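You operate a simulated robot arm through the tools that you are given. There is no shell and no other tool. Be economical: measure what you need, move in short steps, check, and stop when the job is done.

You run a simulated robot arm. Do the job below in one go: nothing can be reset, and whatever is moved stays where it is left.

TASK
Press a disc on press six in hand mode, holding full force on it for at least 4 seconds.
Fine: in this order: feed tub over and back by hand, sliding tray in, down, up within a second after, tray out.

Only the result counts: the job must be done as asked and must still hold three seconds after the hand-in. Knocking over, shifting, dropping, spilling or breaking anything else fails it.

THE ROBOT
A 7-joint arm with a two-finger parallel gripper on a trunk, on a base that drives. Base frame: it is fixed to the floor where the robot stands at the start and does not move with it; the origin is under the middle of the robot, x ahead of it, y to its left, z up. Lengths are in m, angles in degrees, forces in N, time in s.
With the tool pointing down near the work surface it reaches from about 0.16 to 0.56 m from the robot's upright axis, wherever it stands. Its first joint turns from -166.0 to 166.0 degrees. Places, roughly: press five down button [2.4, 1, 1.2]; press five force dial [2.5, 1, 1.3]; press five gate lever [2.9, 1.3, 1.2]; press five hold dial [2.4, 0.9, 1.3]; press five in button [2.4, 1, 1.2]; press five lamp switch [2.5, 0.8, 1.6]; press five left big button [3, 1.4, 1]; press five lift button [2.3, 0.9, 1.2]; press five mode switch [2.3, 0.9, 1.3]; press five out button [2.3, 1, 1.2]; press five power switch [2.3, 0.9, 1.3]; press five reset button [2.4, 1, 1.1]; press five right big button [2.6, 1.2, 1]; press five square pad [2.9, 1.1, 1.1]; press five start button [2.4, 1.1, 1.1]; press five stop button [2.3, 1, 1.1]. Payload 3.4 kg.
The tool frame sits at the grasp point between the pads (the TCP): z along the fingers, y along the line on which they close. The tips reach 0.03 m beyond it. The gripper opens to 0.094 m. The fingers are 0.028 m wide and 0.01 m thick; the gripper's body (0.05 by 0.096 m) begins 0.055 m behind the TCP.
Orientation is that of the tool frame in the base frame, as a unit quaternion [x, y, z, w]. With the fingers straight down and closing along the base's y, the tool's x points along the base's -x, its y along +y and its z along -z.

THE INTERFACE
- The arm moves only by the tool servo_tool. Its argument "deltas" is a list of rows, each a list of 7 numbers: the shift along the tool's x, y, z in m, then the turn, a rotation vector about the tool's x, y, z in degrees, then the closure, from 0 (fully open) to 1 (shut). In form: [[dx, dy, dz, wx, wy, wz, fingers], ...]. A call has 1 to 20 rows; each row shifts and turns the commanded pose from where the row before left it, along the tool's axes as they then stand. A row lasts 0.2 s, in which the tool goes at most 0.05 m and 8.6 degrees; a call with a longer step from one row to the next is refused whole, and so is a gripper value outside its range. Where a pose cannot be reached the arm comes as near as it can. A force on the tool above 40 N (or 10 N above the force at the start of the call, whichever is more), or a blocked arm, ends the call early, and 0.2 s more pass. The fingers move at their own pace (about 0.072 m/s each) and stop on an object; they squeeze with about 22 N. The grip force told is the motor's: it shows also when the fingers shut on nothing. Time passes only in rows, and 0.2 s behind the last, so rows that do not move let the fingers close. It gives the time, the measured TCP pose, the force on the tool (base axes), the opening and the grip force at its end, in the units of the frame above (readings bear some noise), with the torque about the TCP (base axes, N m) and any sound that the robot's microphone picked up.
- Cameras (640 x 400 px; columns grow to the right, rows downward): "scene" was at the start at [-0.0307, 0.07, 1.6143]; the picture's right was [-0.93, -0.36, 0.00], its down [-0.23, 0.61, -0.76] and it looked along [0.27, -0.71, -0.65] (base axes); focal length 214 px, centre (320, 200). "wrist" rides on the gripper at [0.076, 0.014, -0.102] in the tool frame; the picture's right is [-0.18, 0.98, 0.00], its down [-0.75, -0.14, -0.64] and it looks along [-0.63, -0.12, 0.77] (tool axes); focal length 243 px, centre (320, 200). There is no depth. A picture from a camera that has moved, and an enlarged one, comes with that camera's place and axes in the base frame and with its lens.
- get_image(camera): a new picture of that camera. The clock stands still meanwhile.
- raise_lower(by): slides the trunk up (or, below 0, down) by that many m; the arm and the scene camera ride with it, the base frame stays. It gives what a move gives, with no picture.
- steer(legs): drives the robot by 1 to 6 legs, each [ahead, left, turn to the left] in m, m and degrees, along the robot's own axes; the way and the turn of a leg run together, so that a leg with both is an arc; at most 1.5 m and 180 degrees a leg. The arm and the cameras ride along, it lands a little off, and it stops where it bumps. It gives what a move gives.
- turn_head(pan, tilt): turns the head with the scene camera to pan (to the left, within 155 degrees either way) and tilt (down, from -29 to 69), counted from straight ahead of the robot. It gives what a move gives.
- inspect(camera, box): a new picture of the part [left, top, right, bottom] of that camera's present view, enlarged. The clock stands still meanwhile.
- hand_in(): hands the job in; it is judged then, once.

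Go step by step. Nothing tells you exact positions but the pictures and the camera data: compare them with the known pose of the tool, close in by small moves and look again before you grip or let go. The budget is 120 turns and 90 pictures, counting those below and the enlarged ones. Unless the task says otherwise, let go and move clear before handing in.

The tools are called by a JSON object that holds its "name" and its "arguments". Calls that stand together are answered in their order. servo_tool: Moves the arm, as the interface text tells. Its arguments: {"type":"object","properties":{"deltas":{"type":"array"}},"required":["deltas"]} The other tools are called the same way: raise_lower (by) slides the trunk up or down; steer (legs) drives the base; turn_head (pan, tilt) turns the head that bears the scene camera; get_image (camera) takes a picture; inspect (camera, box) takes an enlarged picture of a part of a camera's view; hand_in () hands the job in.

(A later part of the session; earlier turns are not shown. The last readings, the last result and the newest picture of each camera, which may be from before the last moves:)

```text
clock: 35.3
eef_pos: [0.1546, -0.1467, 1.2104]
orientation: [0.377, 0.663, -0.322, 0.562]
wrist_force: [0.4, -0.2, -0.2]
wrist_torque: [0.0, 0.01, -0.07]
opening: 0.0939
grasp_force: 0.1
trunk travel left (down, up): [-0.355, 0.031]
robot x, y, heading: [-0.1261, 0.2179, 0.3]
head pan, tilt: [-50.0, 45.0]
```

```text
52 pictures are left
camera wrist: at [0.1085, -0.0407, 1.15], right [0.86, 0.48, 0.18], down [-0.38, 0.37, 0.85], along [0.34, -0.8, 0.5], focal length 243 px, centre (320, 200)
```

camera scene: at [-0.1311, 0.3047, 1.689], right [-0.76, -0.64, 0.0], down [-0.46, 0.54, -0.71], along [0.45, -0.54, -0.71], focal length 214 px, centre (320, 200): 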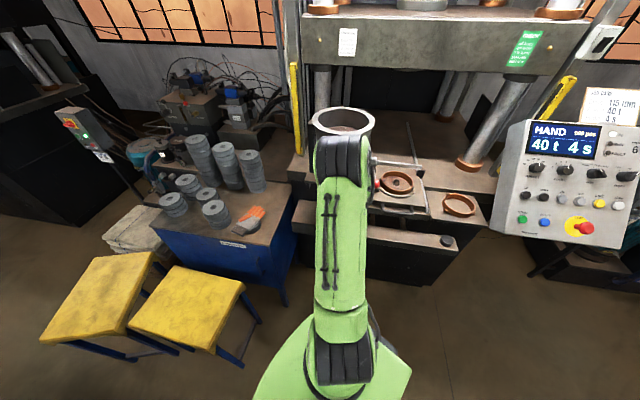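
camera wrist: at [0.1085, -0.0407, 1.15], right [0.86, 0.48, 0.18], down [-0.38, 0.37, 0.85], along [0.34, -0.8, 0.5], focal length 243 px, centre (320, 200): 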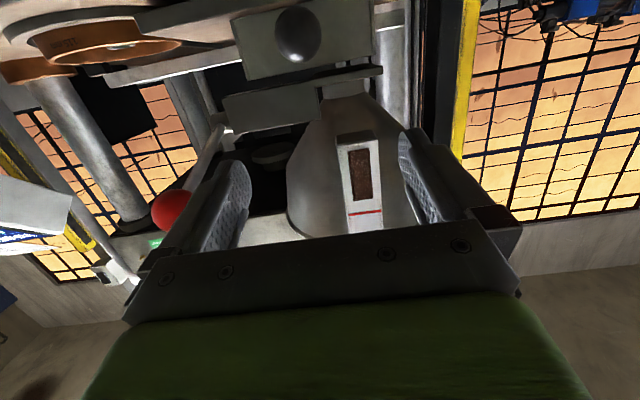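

I lower to knob height, then advance along the tool and grip again.

{"name": "servo_tool", "arguments": {"deltas": [[0.028, -0.002, 0, 0, 0, 0, 0], [0.028, -0.002, 0, 0, 0, 0, 0], [0, 0, 0.025, 0, 0, 0, 0], [0, 0, 0.025, 0, 0, 0, 0], [0, 0, 0.025, 0, 0, 0, 0]]}}

{"name": "servo_tool", "arguments": {"deltas": [[0, 0, 0, 0, 0, 0, 0.5], [0, 0, 0, 0, 0, 0, 1], [0, 0, 0, 0, 0, 0, 1], [0, 0, 0, 0, 0, 0, 1]]}}

{"name": "get_image", "arguments": {"camera": "wrist"}}

{"name": "get_image", "arguments": {"camera": "scene"}}

```text
clock: 36.5
eef_pos: [0.1731, -0.2012, 1.1443]
orientation: [0.382, 0.663, -0.324, 0.557]
wrist_force: [-0.2, 0.6, 0.0]
wrist_torque: [0.0, 0.0, 0.02]
opening: 0.0941
grasp_force: 0.0
out of reach, approached as far as the arm can: row 5
trunk travel left (down, up): [-0.355, 0.031]
robot x, y, heading: [-0.1241, 0.2155, 0.1]
head pan, tilt: [-50.0, 45.0]
```

```text
clock: 37.5
eef_pos: [0.1729, -0.2019, 1.1431]
orientation: [0.382, 0.662, -0.324, 0.557]
wrist_force: [1.7, 1.5, 0.1]
wrist_torque: [0.07, 0.08, 0.15]
opening: 0.0313
grasp_force: 45.0
trunk travel left (down, up): [-0.355, 0.031]
robot x, y, heading: [-0.1243, 0.2163, 0.2]
head pan, tilt: [-50.0, 45.0]
```

```text
51 pictures are left
camera wrist: at [0.1273, -0.0944, 1.0848], right [0.87, 0.46, 0.18], down [-0.37, 0.37, 0.85], along [0.33, -0.81, 0.49], focal length 243 px, centre (320, 200)
```

wrist: 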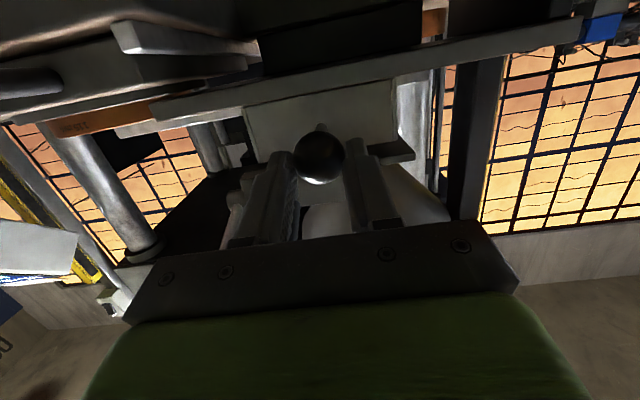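

```text
50 pictures are left
camera scene: at [-0.1325, 0.3042, 1.6889], right [-0.77, -0.64, 0.0], down [-0.46, 0.54, -0.71], along [0.45, -0.54, -0.71], focal length 214 px, centre (320, 200)
```

scene: 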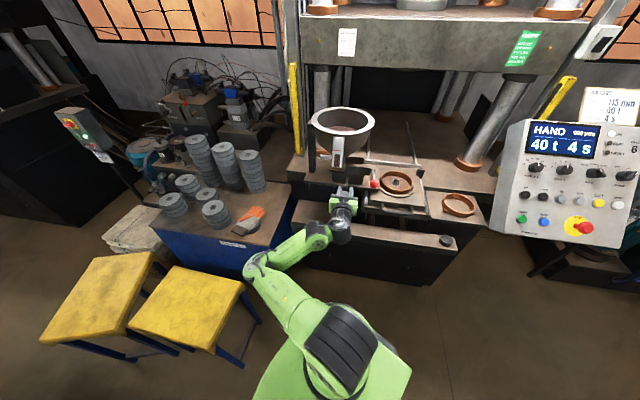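

Gripped, but the arm is at its reach limit here. I release, retract, and move the base 8 cm nearer and 6 cm to the right of the press so the whole stroke is within reach.

{"name": "servo_tool", "arguments": {"deltas": [[0, 0, 0, 0, 0, 0, 0.5], [0, 0, 0, 0, 0, 0, 0], [0, 0, 0, 0, 0, 0, 0], [0, 0, -0.03, 0, 0, 0, 0], [0, 0, -0.04, 0, 0, 0, 0], [0, 0, -0.04, 0, 0, 0, 0], [0, 0, -0.04, 0, 0, 0, 0]]}}

{"name": "steer", "arguments": {"legs": [[-0.012, -0.099, 0]]}}

{"name": "get_image", "arguments": {"camera": "scene"}}

{"name": "get_image", "arguments": {"camera": "wrist"}}

```text
clock: 39.1
eef_pos: [0.1422, -0.1415, 1.1522]
orientation: [0.379, 0.662, -0.321, 0.561]
wrist_force: [0.1, -0.7, -0.6]
wrist_torque: [0.01, 0.03, -0.01]
opening: 0.0939
grasp_force: 0.0
out of reach, approached as far as the arm can: row 5, 6, 7
trunk travel left (down, up): [-0.355, 0.031]
robot x, y, heading: [-0.1256, 0.2135, 0.3]
head pan, tilt: [-50.0, 45.0]
```

```text
clock: 40.2
eef_pos: [0.1315, -0.2428, 1.1517]
orientation: [0.378, 0.663, -0.319, 0.562]
wrist_force: [-0.2, -0.7, 0.6]
wrist_torque: [0.01, -0.01, 0.03]
opening: 0.0938
grasp_force: 0.0
trunk travel left (down, up): [-0.355, 0.031]
robot x, y, heading: [-0.1337, 0.1168, 0.3]
head pan, tilt: [-50.0, 45.0]
```

```text
49 pictures are left
camera scene: at [-0.1452, 0.2036, 1.689], right [-0.76, -0.64, 0.0], down [-0.46, 0.54, -0.71], along [0.46, -0.54, -0.71], focal length 214 px, centre (320, 200)
```

scene: 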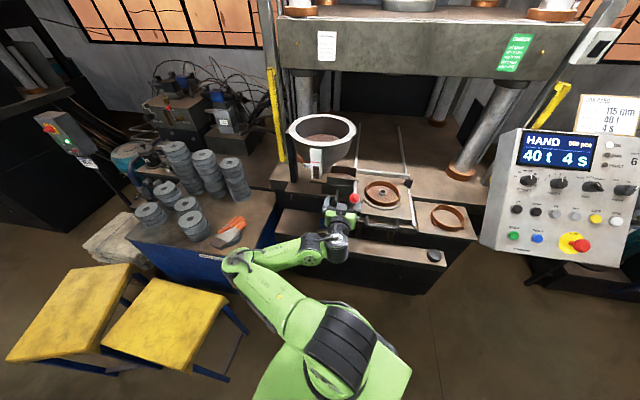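

```text
48 pictures are left
camera wrist: at [0.0848, -0.1352, 1.0931], right [0.86, 0.47, 0.18], down [-0.38, 0.37, 0.85], along [0.33, -0.8, 0.5], focal length 243 px, centre (320, 200)
```

wrist: 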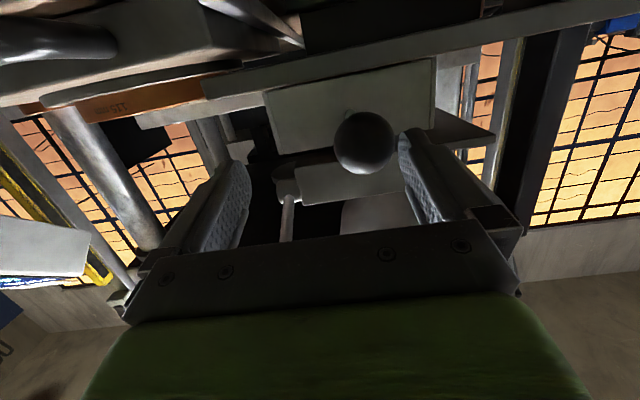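

The drive carried the open fingers so that one pushed the knob ~4 cm further toward the mould; it now sits between the fingers at about (0.157,-0.236,1.135). I centre on it and grip.

{"name": "servo_tool", "arguments": {"deltas": [[0.007, 0.012, 0, 0, 0, 0, 0], [0.006, 0.012, 0.005, 0, 0, 0, 0], [0, 0, 0.004, 0, 0, 0, 0.3], [0, 0, 0, 0, 0, 0, 1], [0, 0, 0, 0, 0, 0, 1], [0, 0, 0, 0, 0, 0, 1]]}}

{"name": "get_image", "arguments": {"camera": "wrist"}}

```text
clock: 41.6
eef_pos: [0.1554, -0.2338, 1.1385]
orientation: [0.379, 0.663, -0.32, 0.561]
wrist_force: [1.9, 2.3, 0.4]
wrist_torque: [0.07, -0.13, 0.15]
opening: 0.0316
grasp_force: 45.3
trunk travel left (down, up): [-0.355, 0.031]
robot x, y, heading: [-0.1367, 0.1169, -0.1]
head pan, tilt: [-50.0, 45.0]
```

```text
47 pictures are left
camera wrist: at [0.1095, -0.1274, 1.0788], right [0.86, 0.47, 0.18], down [-0.38, 0.37, 0.85], along [0.34, -0.8, 0.5], focal length 243 px, centre (320, 200)
```

wrist: 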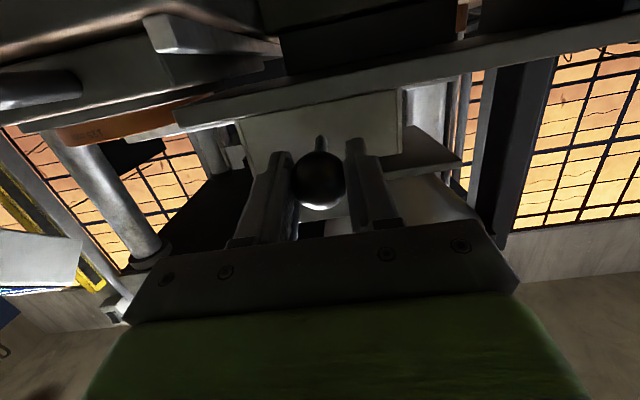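

Gripped. I slide the tub on toward the mould in 2 cm steps.

{"name": "servo_tool", "arguments": {"deltas": [[0, -0.015, 0, 0, 0, 0, 1], [0, -0.02, 0, 0, 0, 0, 1], [0, -0.02, 0, 0, 0, 0, 1], [0, -0.02, 0, 0, 0, 0, 1], [0, -0.02, 0, 0, 0, 0, 1]]}}

{"name": "get_image", "arguments": {"camera": "scene"}}

```text
clock: 42.8
eef_pos: [0.0707, -0.2824, 1.1376]
orientation: [0.379, 0.662, -0.321, 0.561]
wrist_force: [-6.0, 6.1, -5.6]
wrist_torque: [0.18, -0.02, 0.39]
opening: 0.0319
grasp_force: 45.0
trunk travel left (down, up): [-0.355, 0.031]
robot x, y, heading: [-0.1359, 0.1193, 0.2]
head pan, tilt: [-50.0, 45.0]
```

```text
46 pictures are left
camera scene: at [-0.147, 0.2059, 1.6888], right [-0.77, -0.64, 0.0], down [-0.45, 0.54, -0.71], along [0.46, -0.54, -0.71], focal length 214 px, centre (320, 200)
```

scene: 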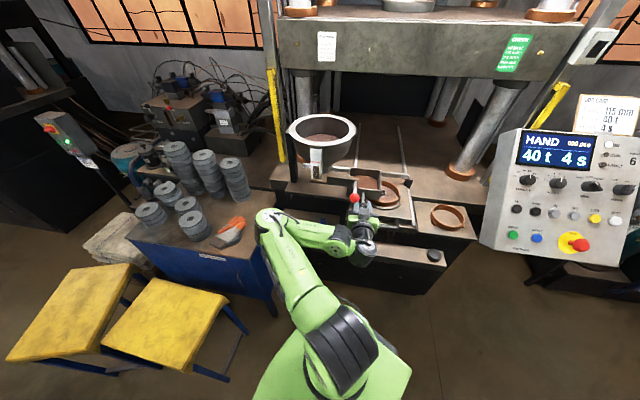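

The box is partly over the ring. I continue until the stop.

{"name": "servo_tool", "arguments": {"deltas": [[0, -0.02, 0, 0, 0, 0, 1], [0, -0.02, 0, 0, 0, 0, 1], [0, -0.015, 0, 0, 0, 0, 1], [0, -0.01, 0, 0, 0, 0, 1]]}}

{"name": "get_image", "arguments": {"camera": "scene"}}

{"name": "inspect", "arguments": {"camera": "scene", "box": [290, 110, 480, 260]}}

```text
clock: 43.8
eef_pos: [0.015, -0.3147, 1.1387]
orientation: [0.379, 0.662, -0.321, 0.561]
wrist_force: [-7.6, 11.8, -13.6]
wrist_torque: [-0.13, -0.06, 0.23]
opening: 0.0315
grasp_force: 44.9
trunk travel left (down, up): [-0.355, 0.031]
robot x, y, heading: [-0.1362, 0.1202, 0.2]
head pan, tilt: [-50.0, 45.0]
```

```text
45 pictures are left
camera scene: at [-0.1469, 0.2068, 1.6887], right [-0.77, -0.64, 0.0], down [-0.45, 0.54, -0.71], along [0.46, -0.54, -0.71], focal length 214 px, centre (320, 200)
```

scene: 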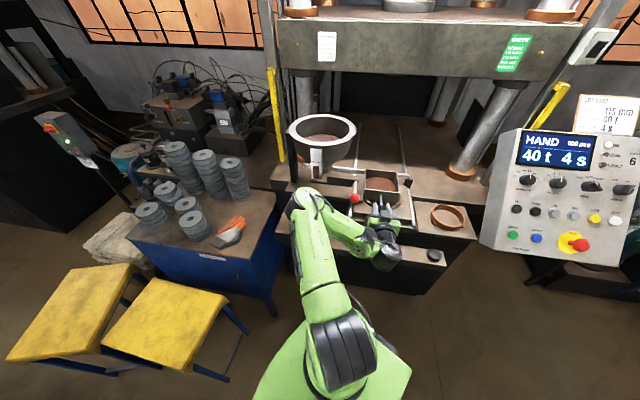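

```text
2.67 times, centred on (385, 185) of scene
camera zoom: at [-0.1469, 0.2068, 1.6887], right [-0.77, -0.64, 0.0], down [-0.45, 0.54, -0.71], along [0.46, -0.54, -0.71], focal length 572 px, centre (147, 240)
```

zoom: 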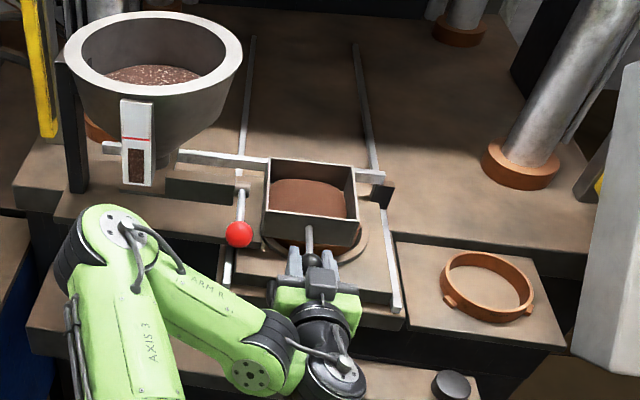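

The tub (an open box of powder) is nearly over the ring, with a small gap to the stop. I push on gently to the stop.

{"name": "servo_tool", "arguments": {"deltas": [[0, -0.008, 0, 0, 0, 0, 1], [0, -0.008, 0, 0, 0, 0, 1], [0, -0.008, 0, 0, 0, 0, 1], [0, 0, 0, 0, 0, 0, 1]]}}

{"name": "inspect", "arguments": {"camera": "scene", "box": [290, 110, 480, 260]}}

```text
clock: 44.8
eef_pos: [0.0031, -0.3226, 1.1384]
orientation: [0.375, 0.664, -0.315, 0.565]
wrist_force: [7.2, 16.0, 2.6]
wrist_torque: [0.26, 0.02, 0.47]
opening: 0.0318
grasp_force: 45.1
trunk travel left (down, up): [-0.355, 0.031]
robot x, y, heading: [-0.1351, 0.1185, 0.7]
head pan, tilt: [-50.0, 45.0]
stopped in row 4: the force on the tool passed its limit at 42 N (the readings are from after the stop); the commanded pose is now the measured one
```

```text
2.67 times, centred on (385, 185) of scene
camera zoom: at [-0.1445, 0.2097, 1.689], right [-0.76, -0.65, 0.0], down [-0.46, 0.54, -0.71], along [0.46, -0.54, -0.71], focal length 572 px, centre (147, 240)
```

zoom: 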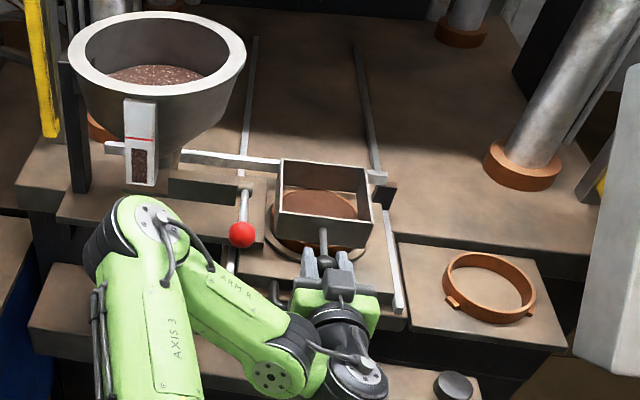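

The tub hit the stop squarely over the ring and powder has dropped into the mould. Now I pull it all the way back.

{"name": "servo_tool", "arguments": {"deltas": [[0, 0.012, 0.0002, 0, 0, 0, 1], [0, 0.02, 0.0004, 0, 0, 0, 1], [0, 0.02, 0.0004, 0, 0, 0, 1], [0, 0.02, 0.0004, 0, 0, 0, 1], [0, 0.02, 0.0004, 0, 0, 0, 1], [0, 0.02, 0.0004, 0, 0, 0, 1], [0, 0.02, 0.0004, 0, 0, 0, 1], [0, 0.02, 0.0004, 0, 0, 0, 1], [0, 0.02, 0.0004, 0, 0, 0, 1], [0, 0.02, 0.0004, 0, 0, 0, 1], [0, 0.02, 0.0004, 0, 0, 0, 1]]}}

{"name": "inspect", "arguments": {"camera": "scene", "box": [270, 110, 460, 260]}}

```text
clock: 47.2
eef_pos: [0.1833, -0.2209, 1.1388]
orientation: [0.378, 0.662, -0.318, 0.564]
wrist_force: [1.7, -2.1, 8.0]
wrist_torque: [-0.41, -0.42, -0.42]
opening: 0.0315
grasp_force: 44.6
trunk travel left (down, up): [-0.355, 0.031]
robot x, y, heading: [-0.1335, 0.1171, 0.2]
head pan, tilt: [-50.0, 45.0]
```

```text
2.67 times, centred on (365, 185) of scene
camera zoom: at [-0.145, 0.2055, 1.6889], right [-0.76, -0.65, 0.0], down [-0.46, 0.54, -0.71], along [0.46, -0.54, -0.71], focal length 572 px, centre (200, 240)
```

zoom: 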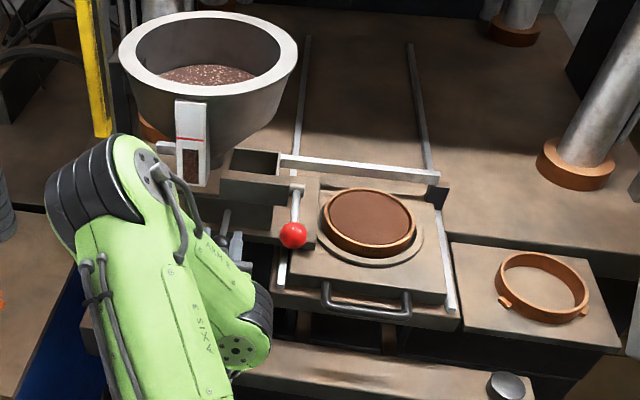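

The mould is neatly filled. I push the tub the remaining ~4 cm back to its rear stop.

{"name": "servo_tool", "arguments": {"deltas": [[0, 0.02, 0.0002, 0, 0, 0, 1], [0, 0.015, 0.0002, 0, 0, 0, 1], [0, 0.008, 0, 0, 0, 0, 1], [0, 0.006, 0, 0, 0, 0, 1], [0, 0.006, 0, 0, 0, 0, 1]]}}

{"name": "get_image", "arguments": {"camera": "wrist"}}

{"name": "inspect", "arguments": {"camera": "scene", "box": [250, 110, 440, 260]}}

```text
clock: 48.4
eef_pos: [0.2206, -0.1994, 1.1381]
orientation: [0.382, 0.66, -0.322, 0.561]
wrist_force: [-34.9, -20.0, -2.6]
wrist_torque: [0.31, 0.56, 0.09]
opening: 0.0318
grasp_force: 45.0
trunk travel left (down, up): [-0.355, 0.031]
robot x, y, heading: [-0.1394, 0.1192, 0.3]
head pan, tilt: [-50.0, 45.0]
```

```text
41 pictures are left
camera wrist: at [0.1748, -0.093, 1.0791], right [0.86, 0.47, 0.18], down [-0.38, 0.37, 0.85], along [0.33, -0.8, 0.5], focal length 243 px, centre (320, 200)
```

wrist: 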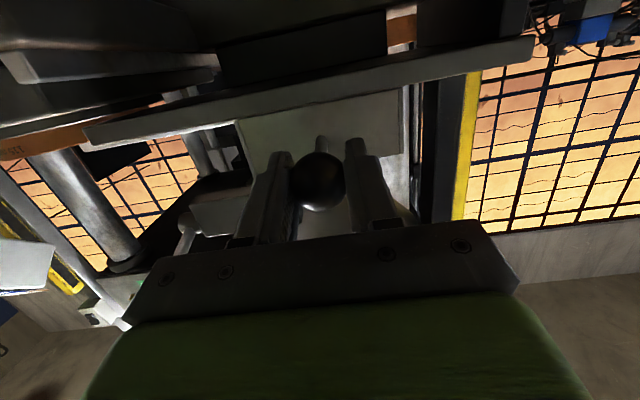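

```text
2.67 times, centred on (345, 185) of scene
camera zoom: at [-0.1538, 0.1999, 1.689], right [-0.77, -0.64, -0.01], down [-0.45, 0.54, -0.71], along [0.46, -0.54, -0.71], focal length 572 px, centre (253, 240)
```

zoom: 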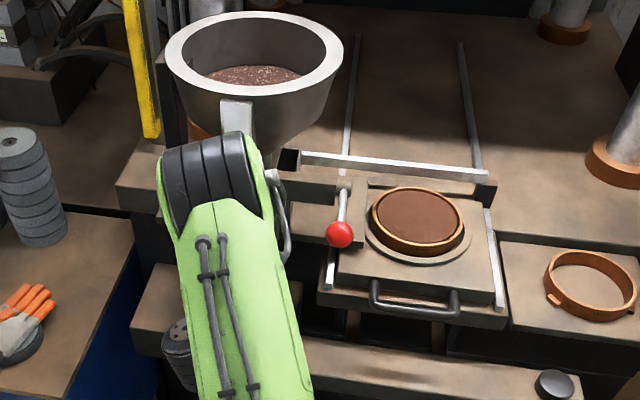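

The tub is home at its rear stop. I relax, release and retreat.

{"name": "servo_tool", "arguments": {"deltas": [[0, -0.004, 0, 0, 0, 0, 1], [0, 0, 0, 0, 0, 0, 0.5], [0, 0, 0, 0, 0, 0, 0], [0, 0, 0, 0, 0, 0, 0], [0, 0, -0.03, 0, 0, 0, 0], [0, 0, -0.03, 0, 0, 0, 0], [0, 0, -0.03, 0, 0, 0, 0]]}}

{"name": "get_image", "arguments": {"camera": "wrist"}}

{"name": "get_image", "arguments": {"camera": "scene"}}

```text
clock: 50.0
eef_pos: [0.2149, -0.1422, 1.1401]
orientation: [0.376, 0.663, -0.318, 0.564]
wrist_force: [-0.1, 0.9, -0.4]
wrist_torque: [0.04, 0.01, -0.04]
opening: 0.0941
grasp_force: 0.1
out of reach, approached as far as the arm can: row 6, 7
trunk travel left (down, up): [-0.355, 0.031]
robot x, y, heading: [-0.1327, 0.1189, 0.3]
head pan, tilt: [-50.0, 45.0]
```

```text
39 pictures are left
camera wrist: at [0.1669, -0.0358, 1.0809], right [0.86, 0.48, 0.18], down [-0.39, 0.36, 0.85], along [0.34, -0.8, 0.5], focal length 243 px, centre (320, 200)
```

wrist: 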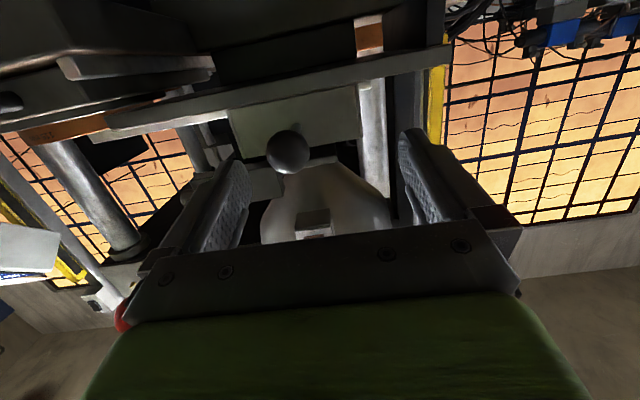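

```text
38 pictures are left
camera scene: at [-0.1424, 0.2089, 1.6887], right [-0.76, -0.65, 0.0], down [-0.46, 0.54, -0.71], along [0.46, -0.54, -0.71], focal length 214 px, centre (320, 200)
```

scene: 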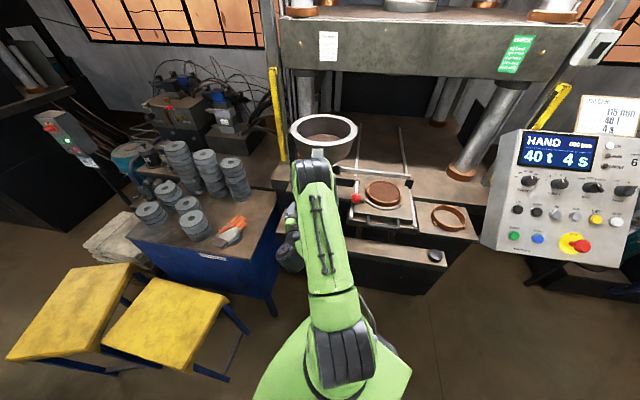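

Clear of the knob. I drive back from the press and then over toward the panel side, and look at the panel again for triangulation.

{"name": "steer", "arguments": {"legs": [[-0.07, 0.12, 0], [-0.25, 0, 0]]}}

{"name": "turn_head", "arguments": {"pan": -75, "tilt": 30}}

{"name": "get_image", "arguments": {"camera": "scene"}}

```text
clock: 52.8
eef_pos: [-0.1104, -0.0265, 1.1402]
orientation: [0.377, 0.663, -0.317, 0.564]
wrist_force: [-0.5, 0.0, 0.1]
wrist_torque: [0.03, 0.02, -0.01]
opening: 0.0942
grasp_force: 0.0
trunk travel left (down, up): [-0.355, 0.031]
robot x, y, heading: [-0.4591, 0.2384, 0.2]
head pan, tilt: [-50.0, 45.0]
```

```text
clock: 53.7
eef_pos: [-0.1077, -0.0268, 1.1404]
orientation: [0.376, 0.663, -0.317, 0.564]
wrist_force: [-1.0, -0.1, -1.4]
wrist_torque: [-0.02, -0.03, -0.01]
opening: 0.0938
grasp_force: 0.0
trunk travel left (down, up): [-0.355, 0.031]
robot x, y, heading: [-0.4575, 0.2364, -0.2]
head pan, tilt: [-75.0, 30.0]
```

```text
37 pictures are left
camera scene: at [-0.4948, 0.2976, 1.7115], right [-0.96, -0.26, 0.0], down [-0.13, 0.48, -0.87], along [0.23, -0.84, -0.5], focal length 214 px, centre (320, 200)
```

scene: 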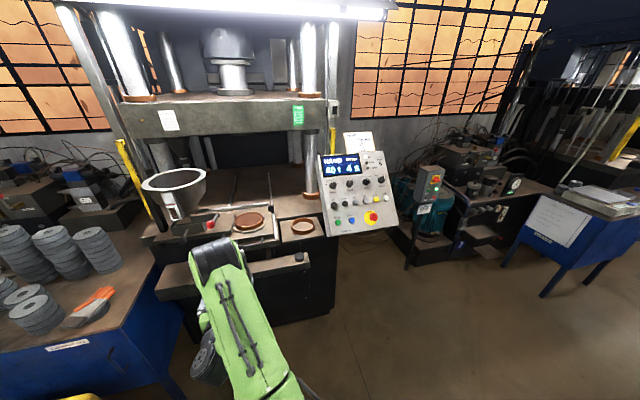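

{"name": "inspect", "arguments": {"camera": "scene", "box": [308, 130, 404, 240]}}

```text
3.64 times, centred on (356, 185) of scene
camera zoom: at [-0.4948, 0.2976, 1.7115], right [-0.96, -0.26, 0.0], down [-0.13, 0.48, -0.87], along [0.23, -0.84, -0.5], focal length 780 px, centre (189, 254)
```

zoom: 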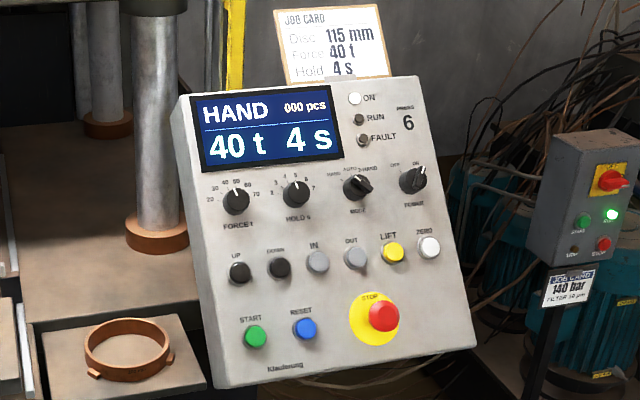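

Triangulated: UP (-0.3345,-0.573,1.174), DOWN (-0.382,-0.596,1.175), IN ≈(-0.429,-0.627,1.175), OUT ≈(-0.476,-0.654,1.175); the panel leans so that pressing is 50° off vertical. I raise and tuck the arm and set the tool to that tilt before driving there.

{"name": "servo_tool", "arguments": {"deltas": [[-0.0234, -0.03, -0.021, 0, 0, 0, 0], [-0.0234, -0.03, -0.021, 0, 0, 0, 0.5], [-0.0234, -0.03, -0.021, 0, 0, 0, 1], [-0.0234, -0.03, -0.021, 0, 0, 0, 1], [-0.0234, -0.03, -0.021, 0, 0, 0, 1], [0, 0, 0, 0, 5, 0, 1], [0, 0, 0, 0, 5, 0, 1], [0, 0, 0, 0, 5, 0, 1], [0, 0, 0, 0, 5, 0, 1], [0, 0, 0, 0, 5, 0, 1], [0, 0, 0, 0, 5, 0, 1]]}}

{"name": "get_image", "arguments": {"camera": "scene"}}

{"name": "inspect", "arguments": {"camera": "scene", "box": [320, 165, 400, 215]}}

```text
clock: 56.1
eef_pos: [-0.2239, -0.1226, 1.1263]
orientation: [0.445, 0.783, -0.213, 0.379]
wrist_force: [0.3, -1.6, 0.5]
wrist_torque: [0.01, 0.01, 0.03]
opening: 0.0
grasp_force: 22.1
out of reach, approached as far as the arm can: row 1, 2, 3, 4, 5, 8, 9, 10, 11
trunk travel left (down, up): [-0.355, 0.031]
robot x, y, heading: [-0.4586, 0.2372, -0.1]
head pan, tilt: [-75.0, 30.0]
```

```text
35 pictures are left
camera scene: at [-0.4957, 0.2971, 1.7115], right [-0.96, -0.26, 0.0], down [-0.13, 0.48, -0.87], along [0.23, -0.84, -0.5], focal length 214 px, centre (320, 200)
```

scene: 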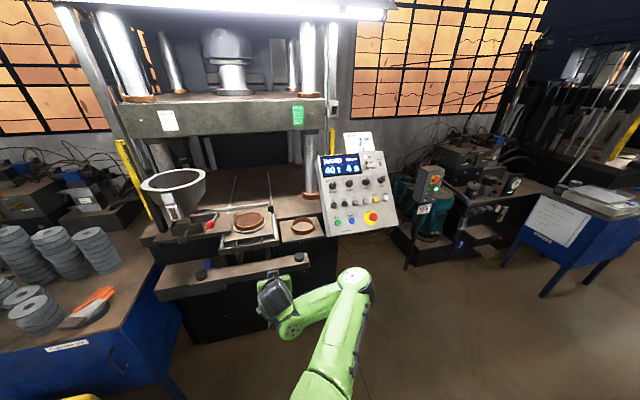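

```text
8.00 times, centred on (360, 190) of scene
camera zoom: at [-0.4957, 0.2971, 1.7115], right [-0.96, -0.26, 0.0], down [-0.13, 0.48, -0.87], along [0.23, -0.84, -0.5], focal length 1716 px, centre (0, 280)
```

zoom: 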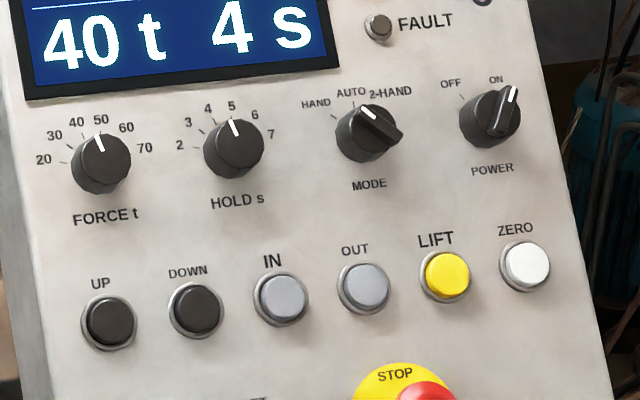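

Dials read HAND, ~40 t, 4 s, power ON. I raise the tool and drive to in front of the panel.

{"name": "servo_tool", "arguments": {"deltas": [[-0.0255, 0, -0.02, 0, 0, 0, 1], [-0.0255, 0, -0.02, 0, 0, 0, 1], [-0.0255, 0, -0.02, 0, 0, 0, 1], [-0.0255, 0, -0.02, 0, 0, 0, 1]]}}

{"name": "steer", "arguments": {"legs": [[-0.203, 0, 0], [0, -0.33, 0]]}}

{"name": "get_image", "arguments": {"camera": "scene"}}

```text
clock: 57.1
eef_pos: [-0.2244, -0.1222, 1.1253]
orientation: [0.446, 0.782, -0.214, 0.379]
wrist_force: [0.7, -0.1, 0.2]
wrist_torque: [-0.02, 0.0, -0.01]
opening: 0.0
grasp_force: 22.1
out of reach, approached as far as the arm can: row 1, 2, 3, 4
trunk travel left (down, up): [-0.355, 0.031]
robot x, y, heading: [-0.4595, 0.2349, 0.1]
head pan, tilt: [-75.0, 30.0]
```

```text
clock: 60.5
eef_pos: [-0.4286, -0.4536, 1.1255]
orientation: [0.447, 0.782, -0.214, 0.378]
wrist_force: [-0.1, -0.7, 0.0]
wrist_torque: [0.01, -0.01, 0.01]
opening: 0.0
grasp_force: 21.9
trunk travel left (down, up): [-0.355, 0.031]
robot x, y, heading: [-0.659, -0.0941, -0.3]
head pan, tilt: [-75.0, 30.0]
```

```text
33 pictures are left
camera scene: at [-0.6966, -0.0328, 1.7116], right [-0.97, -0.26, 0.0], down [-0.13, 0.48, -0.87], along [0.22, -0.84, -0.5], focal length 214 px, centre (320, 200)
```

scene: 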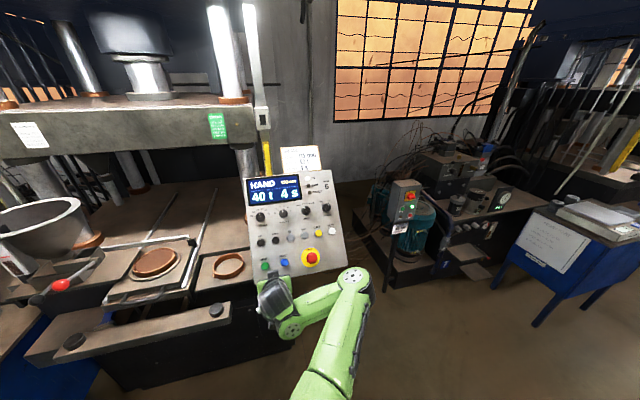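

The arm is stuck in an awkward fold (it did not rise). I turn the tool back toward vertical to unfold it, here in free space.

{"name": "servo_tool", "arguments": {"deltas": [[0, 0, 0, 0, 7, 0, 1], [0, 0, 0, 0, 7, 0, 1], [0, 0, 0, 0, 7, 0, 1], [0, 0, 0, 0, 7, 0, 1], [0, 0, 0, 0, 7, 0, 1], [0, 0, 0, 0, 7, 0, 1], [0, 0, 0, 0, 7, 0, 1]]}}

{"name": "get_image", "arguments": {"camera": "scene"}}

```text
clock: 62.1
eef_pos: [-0.5093, -0.3781, 0.9397]
orientation: [0.49, 0.849, -0.104, 0.171]
wrist_force: [1.0, 0.0, 0.1]
wrist_torque: [0.0, 0.02, 0.02]
opening: 0.0002
grasp_force: 22.5
out of reach, approached as far as the arm can: row 1, 2, 3, 4, 5, 6, 7
trunk travel left (down, up): [-0.355, 0.031]
robot x, y, heading: [-0.6609, -0.0922, -0.2]
head pan, tilt: [-75.0, 30.0]
```

```text
32 pictures are left
camera scene: at [-0.6967, -0.0316, 1.7115], right [-0.97, -0.26, 0.0], down [-0.13, 0.48, -0.87], along [0.22, -0.84, -0.5], focal length 214 px, centre (320, 200)
```

scene: 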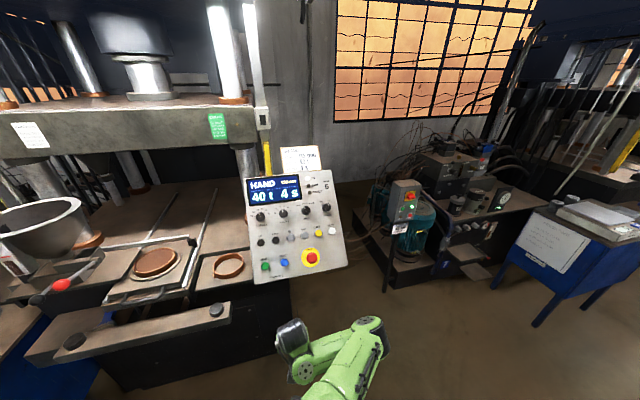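

{"name": "servo_tool", "arguments": {"deltas": [[0, 0, 0, 0, 7, 0, 1], [0, 0, 0, 0, 7, 0, 1], [0, 0, 0, 0, 7, 0, 1], [0, 0, -0.04, 0, 0, 0, 1], [0, 0, -0.04, 0, 0, 0, 1], [0, 0, -0.04, 0, 0, 0, 1], [0, 0, -0.04, 0, 0, 0, 1]]}}

{"name": "get_image", "arguments": {"camera": "scene"}}

```text
clock: 63.7
eef_pos: [-0.5383, -0.3377, 0.8949]
orientation: [0.499, 0.858, -0.07, 0.102]
wrist_force: [0.4, 0.1, 0.3]
wrist_torque: [0.03, -0.03, -0.01]
opening: 0.0001
grasp_force: 22.2
out of reach, approached as far as the arm can: row 1, 2, 3, 4, 5, 6, 7
trunk travel left (down, up): [-0.355, 0.031]
robot x, y, heading: [-0.6541, -0.0937, -0.1]
head pan, tilt: [-75.0, 30.0]
```

```text
31 pictures are left
camera scene: at [-0.6967, -0.0317, 1.7115], right [-0.97, -0.26, 0.0], down [-0.13, 0.48, -0.87], along [0.22, -0.84, -0.5], focal length 214 px, centre (320, 200)
```

scene: 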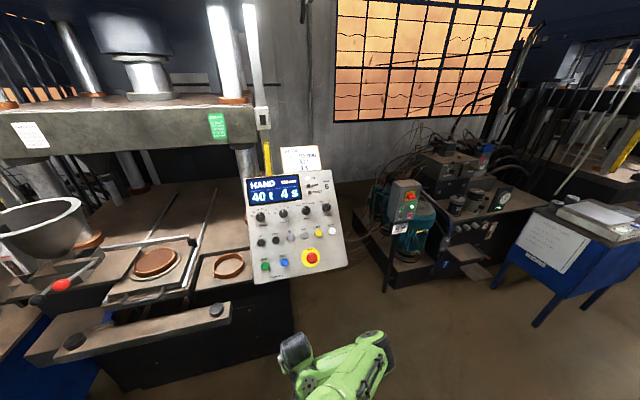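

The arm is wedged in a sideways fold from being pulled in too close. I back the base off for room, then extend the tool outward and up with forward tilt, as it was when it worked well.

{"name": "steer", "arguments": {"legs": [[-0.05, 0.25, 0]]}}

{"name": "servo_tool", "arguments": {"deltas": [[-0.03, 0, 0.01, 0, -7, 0, 1], [-0.03, 0, 0.01, 0, -7, 0, 1], [-0.03, 0, 0.01, 0, -7, 0, 1], [-0.03, 0, 0.01, 0, -7, 0, 1], [-0.03, 0, 0.01, 0, -7, 0, 1], [-0.03, 0, 0.01, 0, -7, 0, 1]]}}

{"name": "get_image", "arguments": {"camera": "scene"}}

```text
clock: 65.5
eef_pos: [-0.5883, -0.0848, 0.8967]
orientation: [0.498, 0.859, -0.071, 0.101]
wrist_force: [-0.8, 0.6, 0.0]
wrist_torque: [-0.03, -0.03, -0.02]
opening: 0.0
grasp_force: 22.0
trunk travel left (down, up): [-0.355, 0.031]
robot x, y, heading: [-0.7096, 0.1601, -0.2]
head pan, tilt: [-75.0, 30.0]
```

```text
clock: 66.9
eef_pos: [-0.4996, -0.2188, 0.9675]
orientation: [0.44, 0.763, -0.246, 0.403]
wrist_force: [0.1, -0.5, 0.0]
wrist_torque: [0.0, 0.0, 0.0]
opening: 0.0002
grasp_force: 22.0
out of reach, approached as far as the arm can: row 2, 3, 4, 5, 6
trunk travel left (down, up): [-0.355, 0.031]
robot x, y, heading: [-0.7092, 0.1608, 0.0]
head pan, tilt: [-75.0, 30.0]
```

```text
30 pictures are left
camera scene: at [-0.7466, 0.22, 1.7115], right [-0.97, -0.26, 0.0], down [-0.13, 0.48, -0.87], along [0.22, -0.84, -0.5], focal length 214 px, centre (320, 200)
```

scene: 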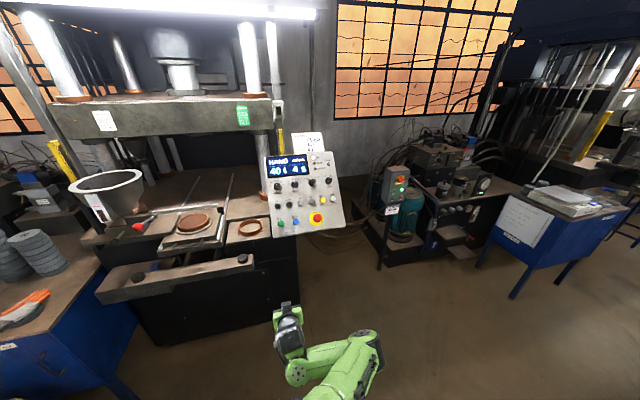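

{"name": "servo_tool", "arguments": {"deltas": [[-0.01, 0, 0.03, 0, -4, 0, 1], [-0.015, 0, 0.03, 0, -4, 0, 1], [-0.03, 0, 0.02, 0, -4, 0, 1], [-0.04, 0, 0.01, 0, -4, 0, 1], [-0.04, 0, 0.01, 0, -4, 0, 1], [-0.04, 0, 0.01, 0, 0, 0, 1]]}}

{"name": "get_image", "arguments": {"camera": "scene"}}

```text
clock: 68.3
eef_pos: [-0.4215, -0.3582, 1.08]
orientation: [0.39, 0.683, -0.317, 0.529]
wrist_force: [-0.4, 0.8, -0.8]
wrist_torque: [0.0, 0.01, 0.01]
opening: 0.0001
grasp_force: 21.8
out of reach, approached as far as the arm can: row 1
trunk travel left (down, up): [-0.355, 0.031]
robot x, y, heading: [-0.711, 0.1565, -0.1]
head pan, tilt: [-75.0, 30.0]
```

```text
29 pictures are left
camera scene: at [-0.7466, 0.221, 1.7115], right [-0.97, -0.26, 0.0], down [-0.13, 0.48, -0.87], along [0.22, -0.84, -0.5], focal length 214 px, centre (320, 200)
```

scene: 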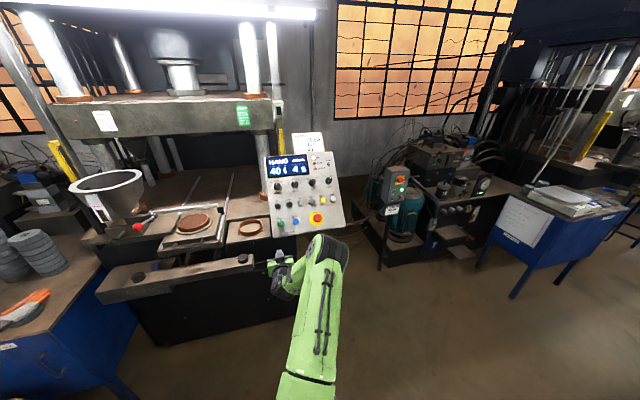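

It tracks again. I lift and bring the tilt back to ~50° while staying extended.

{"name": "servo_tool", "arguments": {"deltas": [[-0.039, 0, -0.015, 0, 0, 0, 1], [-0.039, 0, -0.015, 0, 0, 0, 1], [-0.039, 0, -0.015, 0, 0, 0, 1], [-0.039, 0, -0.015, 0, 0, 0, 1], [0, 0, 0, 0, 6.5, 0, 1], [0, 0, 0, 0, 6.5, 0, 1], [0, 0, 0, 0, 6.5, 0, 1], [0, 0, 0, 0, 6.5, 0, 1]]}}

{"name": "get_image", "arguments": {"camera": "scene"}}

```text
clock: 70.1
eef_pos: [-0.4272, -0.338, 1.2456]
orientation: [0.452, 0.785, -0.221, 0.362]
wrist_force: [0.8, 0.1, 0.0]
wrist_torque: [-0.02, -0.01, -0.01]
opening: 0.0001
grasp_force: 22.4
trunk travel left (down, up): [-0.355, 0.031]
robot x, y, heading: [-0.7106, 0.1595, -0.2]
head pan, tilt: [-75.0, 30.0]
```

```text
28 pictures are left
camera scene: at [-0.7464, 0.2199, 1.7115], right [-0.97, -0.26, 0.0], down [-0.13, 0.48, -0.87], along [0.22, -0.84, -0.5], focal length 214 px, centre (320, 200)
```

scene: 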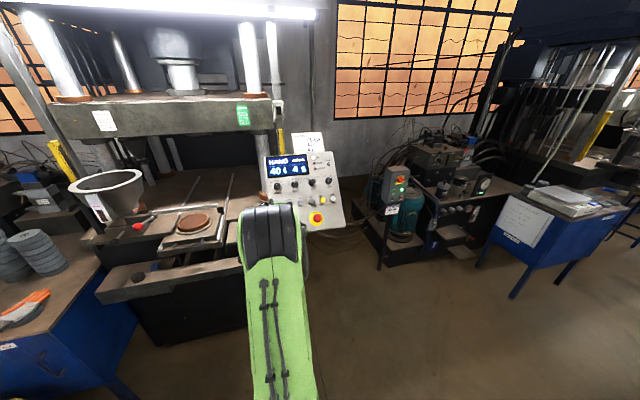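

The arm is in its good elbow-up posture with a 50° tilt. I retract 12 cm along the tool and drive up to the panel.

{"name": "servo_tool", "arguments": {"deltas": [[0, 0, -0.03, 0, 0, 0, 1], [0, 0, -0.03, 0, 0, 0, 1], [0, 0, -0.03, 0, 0, 0, 1], [0, 0, -0.03, 0, 0, 0, 1]]}}

{"name": "steer", "arguments": {"legs": [[0.05, -0.31, 0]]}}

{"name": "turn_head", "arguments": {"pan": -65, "tilt": 35}}

{"name": "get_image", "arguments": {"camera": "scene"}}

```text
clock: 71.1
eef_pos: [-0.4736, -0.2566, 1.321]
orientation: [0.453, 0.784, -0.22, 0.363]
wrist_force: [-0.3, -0.4, -0.3]
wrist_torque: [-0.03, 0.05, -0.01]
opening: 0.0002
grasp_force: 22.0
trunk travel left (down, up): [-0.355, 0.031]
robot x, y, heading: [-0.7123, 0.1563, 0.3]
head pan, tilt: [-75.0, 30.0]
```

```text
clock: 73.2
eef_pos: [-0.4207, -0.5654, 1.3211]
orientation: [0.451, 0.785, -0.22, 0.362]
wrist_force: [0.2, 0.7, -0.7]
wrist_torque: [0.03, 0.01, 0.0]
opening: 0.0
grasp_force: 21.7
trunk travel left (down, up): [-0.355, 0.031]
robot x, y, heading: [-0.6597, -0.1478, 0.4]
head pan, tilt: [-75.0, 30.0]
```

```text
clock: 73.9
eef_pos: [-0.4206, -0.5645, 1.3209]
orientation: [0.45, 0.785, -0.22, 0.364]
wrist_force: [-0.9, -0.1, 1.0]
wrist_torque: [0.01, 0.0, 0.01]
opening: 0.0
grasp_force: 22.1
trunk travel left (down, up): [-0.355, 0.031]
robot x, y, heading: [-0.6578, -0.1515, 0.1]
head pan, tilt: [-65.0, 35.0]
```

```text
27 pictures are left
camera scene: at [-0.6827, -0.0797, 1.7037], right [-0.91, -0.42, 0.0], down [-0.24, 0.52, -0.82], along [0.35, -0.74, -0.57], focal length 214 px, centre (320, 200)
```

scene: 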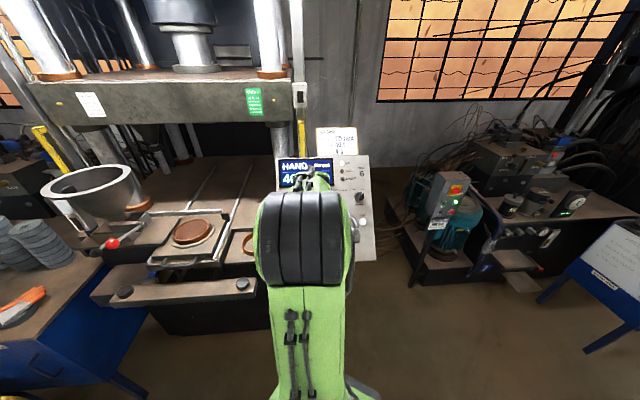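

Display is visible above the elbow. I move to about 4 cm before the IN button and look with the wrist camera.

{"name": "servo_tool", "arguments": {"deltas": [[0.027, -0.0117, 0, 0, 0, 0, 1], [0.027, -0.0117, 0.01, 0, 0, 0, 1], [0.0265, -0.0116, 0.02, 0, 0, 0, 1], [0, 0, 0.03, 0, 0, 0, 1]]}}

{"name": "get_image", "arguments": {"camera": "wrist"}}

{"name": "get_image", "arguments": {"camera": "scene"}}

```text
clock: 74.9
eef_pos: [-0.4544, -0.5799, 1.2208]
orientation: [0.452, 0.786, -0.22, 0.361]
wrist_force: [0.3, 0.1, 0.6]
wrist_torque: [0.01, -0.02, -0.03]
opening: 0.0002
grasp_force: 22.5
trunk travel left (down, up): [-0.355, 0.031]
robot x, y, heading: [-0.6615, -0.1501, 0.2]
head pan, tilt: [-65.0, 35.0]
```

```text
26 pictures are left
camera wrist: at [-0.5063, -0.4599, 1.2262], right [0.91, 0.39, 0.12], down [-0.11, -0.05, 0.99], along [0.39, -0.92, -0.01], focal length 243 px, centre (320, 200)
```

wrist: 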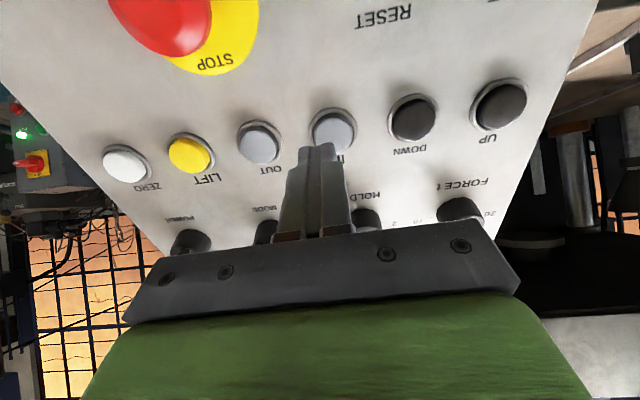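

```text
25 pictures are left
camera scene: at [-0.681, -0.0816, 1.7038], right [-0.91, -0.42, 0.0], down [-0.24, 0.52, -0.82], along [0.35, -0.74, -0.57], focal length 214 px, centre (320, 200)
```

scene: 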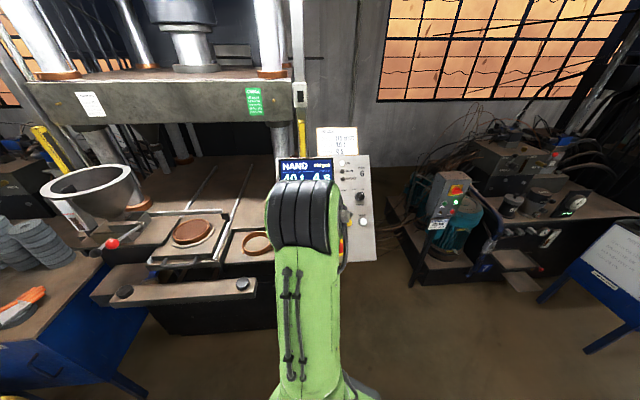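

From the wrist view the tip must shift +10 mm along tool y and +4 mm along x to be centred on IN, ~3-4 cm ahead. I do that and press in small steps.

{"name": "servo_tool", "arguments": {"deltas": [[0.004, 0.01, 0.01, 0, 0, 0, 1], [0, 0, 0.014, 0, 0, 0, 1], [0, 0, 0.004, 0, 0, 0, 1], [0, 0, 0.004, 0, 0, 0, 1], [0, 0, 0.004, 0, 0, 0, 1]]}}

{"name": "get_image", "arguments": {"camera": "wrist"}}

```text
clock: 76.1
eef_pos: [-0.4358, -0.5925, 1.197]
orientation: [0.451, 0.784, -0.222, 0.364]
wrist_force: [-4.9, 8.8, 12.2]
wrist_torque: [-0.01, 0.0, 0.05]
opening: 0.0
grasp_force: 22.2
trunk travel left (down, up): [-0.355, 0.031]
robot x, y, heading: [-0.6568, -0.145, 0.1]
head pan, tilt: [-65.0, 35.0]
heard: click
```

```text
24 pictures are left
camera wrist: at [-0.4878, -0.4734, 1.2027], right [0.91, 0.39, 0.12], down [-0.11, -0.05, 0.99], along [0.39, -0.92, 0.0], focal length 243 px, centre (320, 200)
```

wrist: 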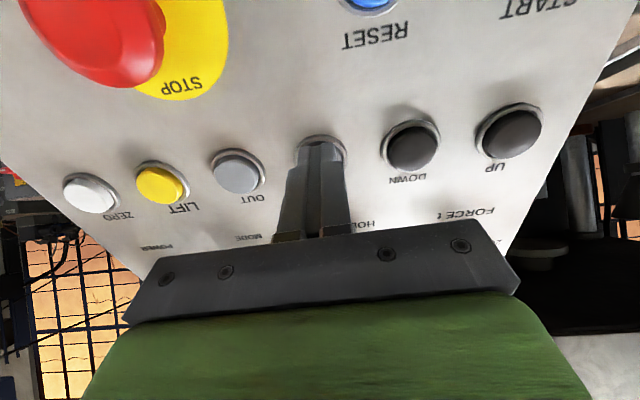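

The IN button clicked. I check the tray.

{"name": "get_image", "arguments": {"camera": "scene"}}

```text
23 pictures are left
camera scene: at [-0.6844, -0.0761, 1.7036], right [-0.91, -0.42, 0.0], down [-0.24, 0.52, -0.82], along [0.35, -0.74, -0.57], focal length 214 px, centre (320, 200)
```

scene: 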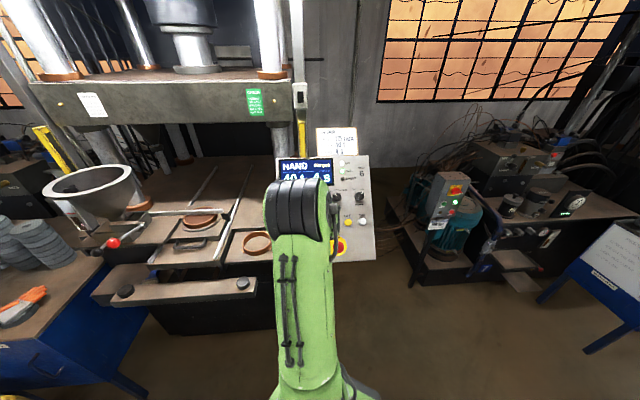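

The tray is sliding in. I hold a second more and look.

{"name": "servo_tool", "arguments": {"deltas": [[0, 0, 0, 0, 0, 0, 1], [0, 0, 0, 0, 0, 0, 1], [0, 0, 0, 0, 0, 0, 1], [0, 0, 0, 0, 0, 0, 1], [0, 0, 0, 0, 0, 0, 1]]}}

{"name": "get_image", "arguments": {"camera": "scene"}}

```text
clock: 77.3
eef_pos: [-0.4369, -0.5926, 1.1969]
orientation: [0.452, 0.784, -0.222, 0.363]
wrist_force: [-3.4, 7.2, 15.7]
wrist_torque: [-0.17, -0.09, 0.02]
opening: 0.0
grasp_force: 22.0
trunk travel left (down, up): [-0.355, 0.031]
robot x, y, heading: [-0.6611, -0.1507, 0.1]
head pan, tilt: [-65.0, 35.0]
```

```text
22 pictures are left
camera scene: at [-0.6844, -0.0761, 1.7035], right [-0.91, -0.42, 0.0], down [-0.24, 0.52, -0.82], along [0.35, -0.74, -0.57], focal length 214 px, centre (320, 200)
```

scene: 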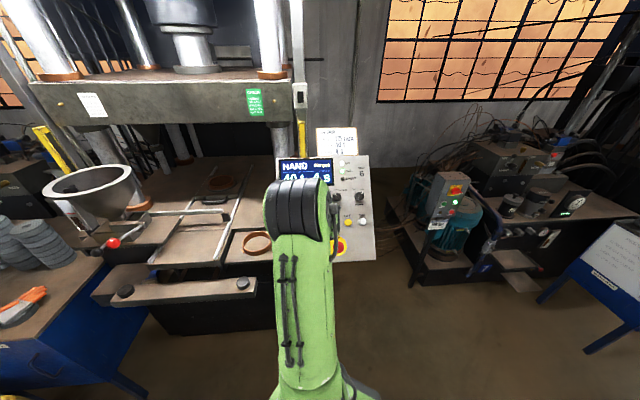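

The tray is deep inside. I hold another second to be sure, then back off the button and check it is fully in.

{"name": "servo_tool", "arguments": {"deltas": [[0, 0, 0, 0, 0, 0, 1], [0, 0, 0, 0, 0, 0, 1], [0, 0, 0, 0, 0, 0, 1], [0, 0, 0, 0, 0, 0, 1], [0, 0, 0, 0, 0, 0, 1]]}}

{"name": "inspect", "arguments": {"camera": "scene", "box": [140, 130, 380, 280]}}

{"name": "servo_tool", "arguments": {"deltas": [[0, 0, -0.015, 0, 0, 0, 1], [0, 0, -0.015, 0, 0, 0, 1], [0, 0, 0, 0, 0, 0, 1]]}}

{"name": "get_image", "arguments": {"camera": "wrist"}}

```text
clock: 78.5
eef_pos: [-0.4366, -0.5931, 1.1969]
orientation: [0.45, 0.786, -0.22, 0.364]
wrist_force: [-3.5, 8.8, 15.2]
wrist_torque: [-0.09, -0.11, 0.02]
opening: 0.0
grasp_force: 22.3
trunk travel left (down, up): [-0.355, 0.031]
robot x, y, heading: [-0.661, -0.15, 0.1]
head pan, tilt: [-65.0, 35.0]
```

```text
2.67 times, centred on (260, 205) of scene
camera zoom: at [-0.6845, -0.0761, 1.7035], right [-0.91, -0.42, 0.0], down [-0.24, 0.52, -0.82], along [0.35, -0.74, -0.57], focal length 572 px, centre (480, 187)
```

zoom: 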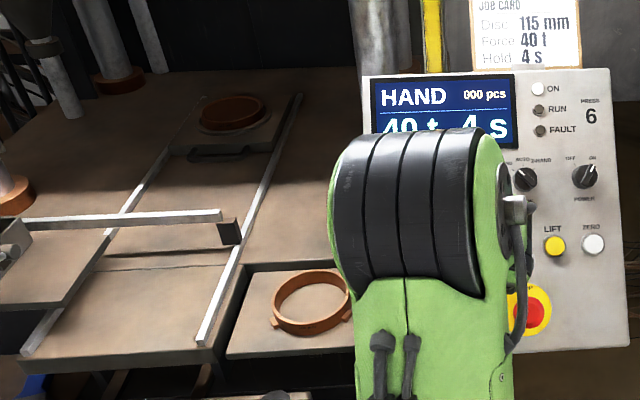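

```text
clock: 79.3
eef_pos: [-0.445, -0.5764, 1.2133]
orientation: [0.451, 0.786, -0.219, 0.361]
wrist_force: [0.1, 0.5, -0.2]
wrist_torque: [0.0, 0.04, 0.01]
opening: 0.0
grasp_force: 21.5
trunk travel left (down, up): [-0.355, 0.031]
robot x, y, heading: [-0.661, -0.1459, 0.1]
head pan, tilt: [-65.0, 35.0]
```

```text
20 pictures are left
camera wrist: at [-0.497, -0.4562, 1.2204], right [0.91, 0.39, 0.12], down [-0.11, -0.05, 0.99], along [0.39, -0.92, -0.01], focal length 243 px, centre (320, 200)
```

wrist: 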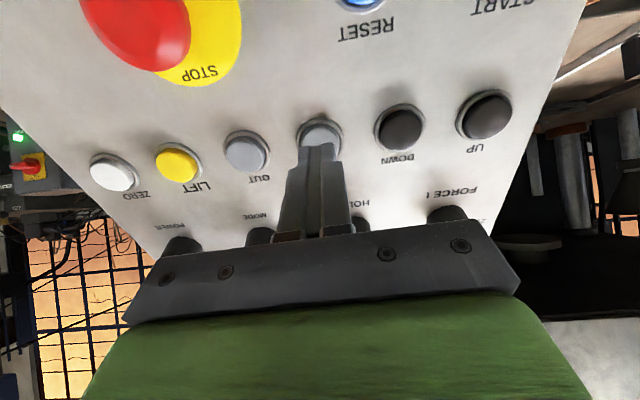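

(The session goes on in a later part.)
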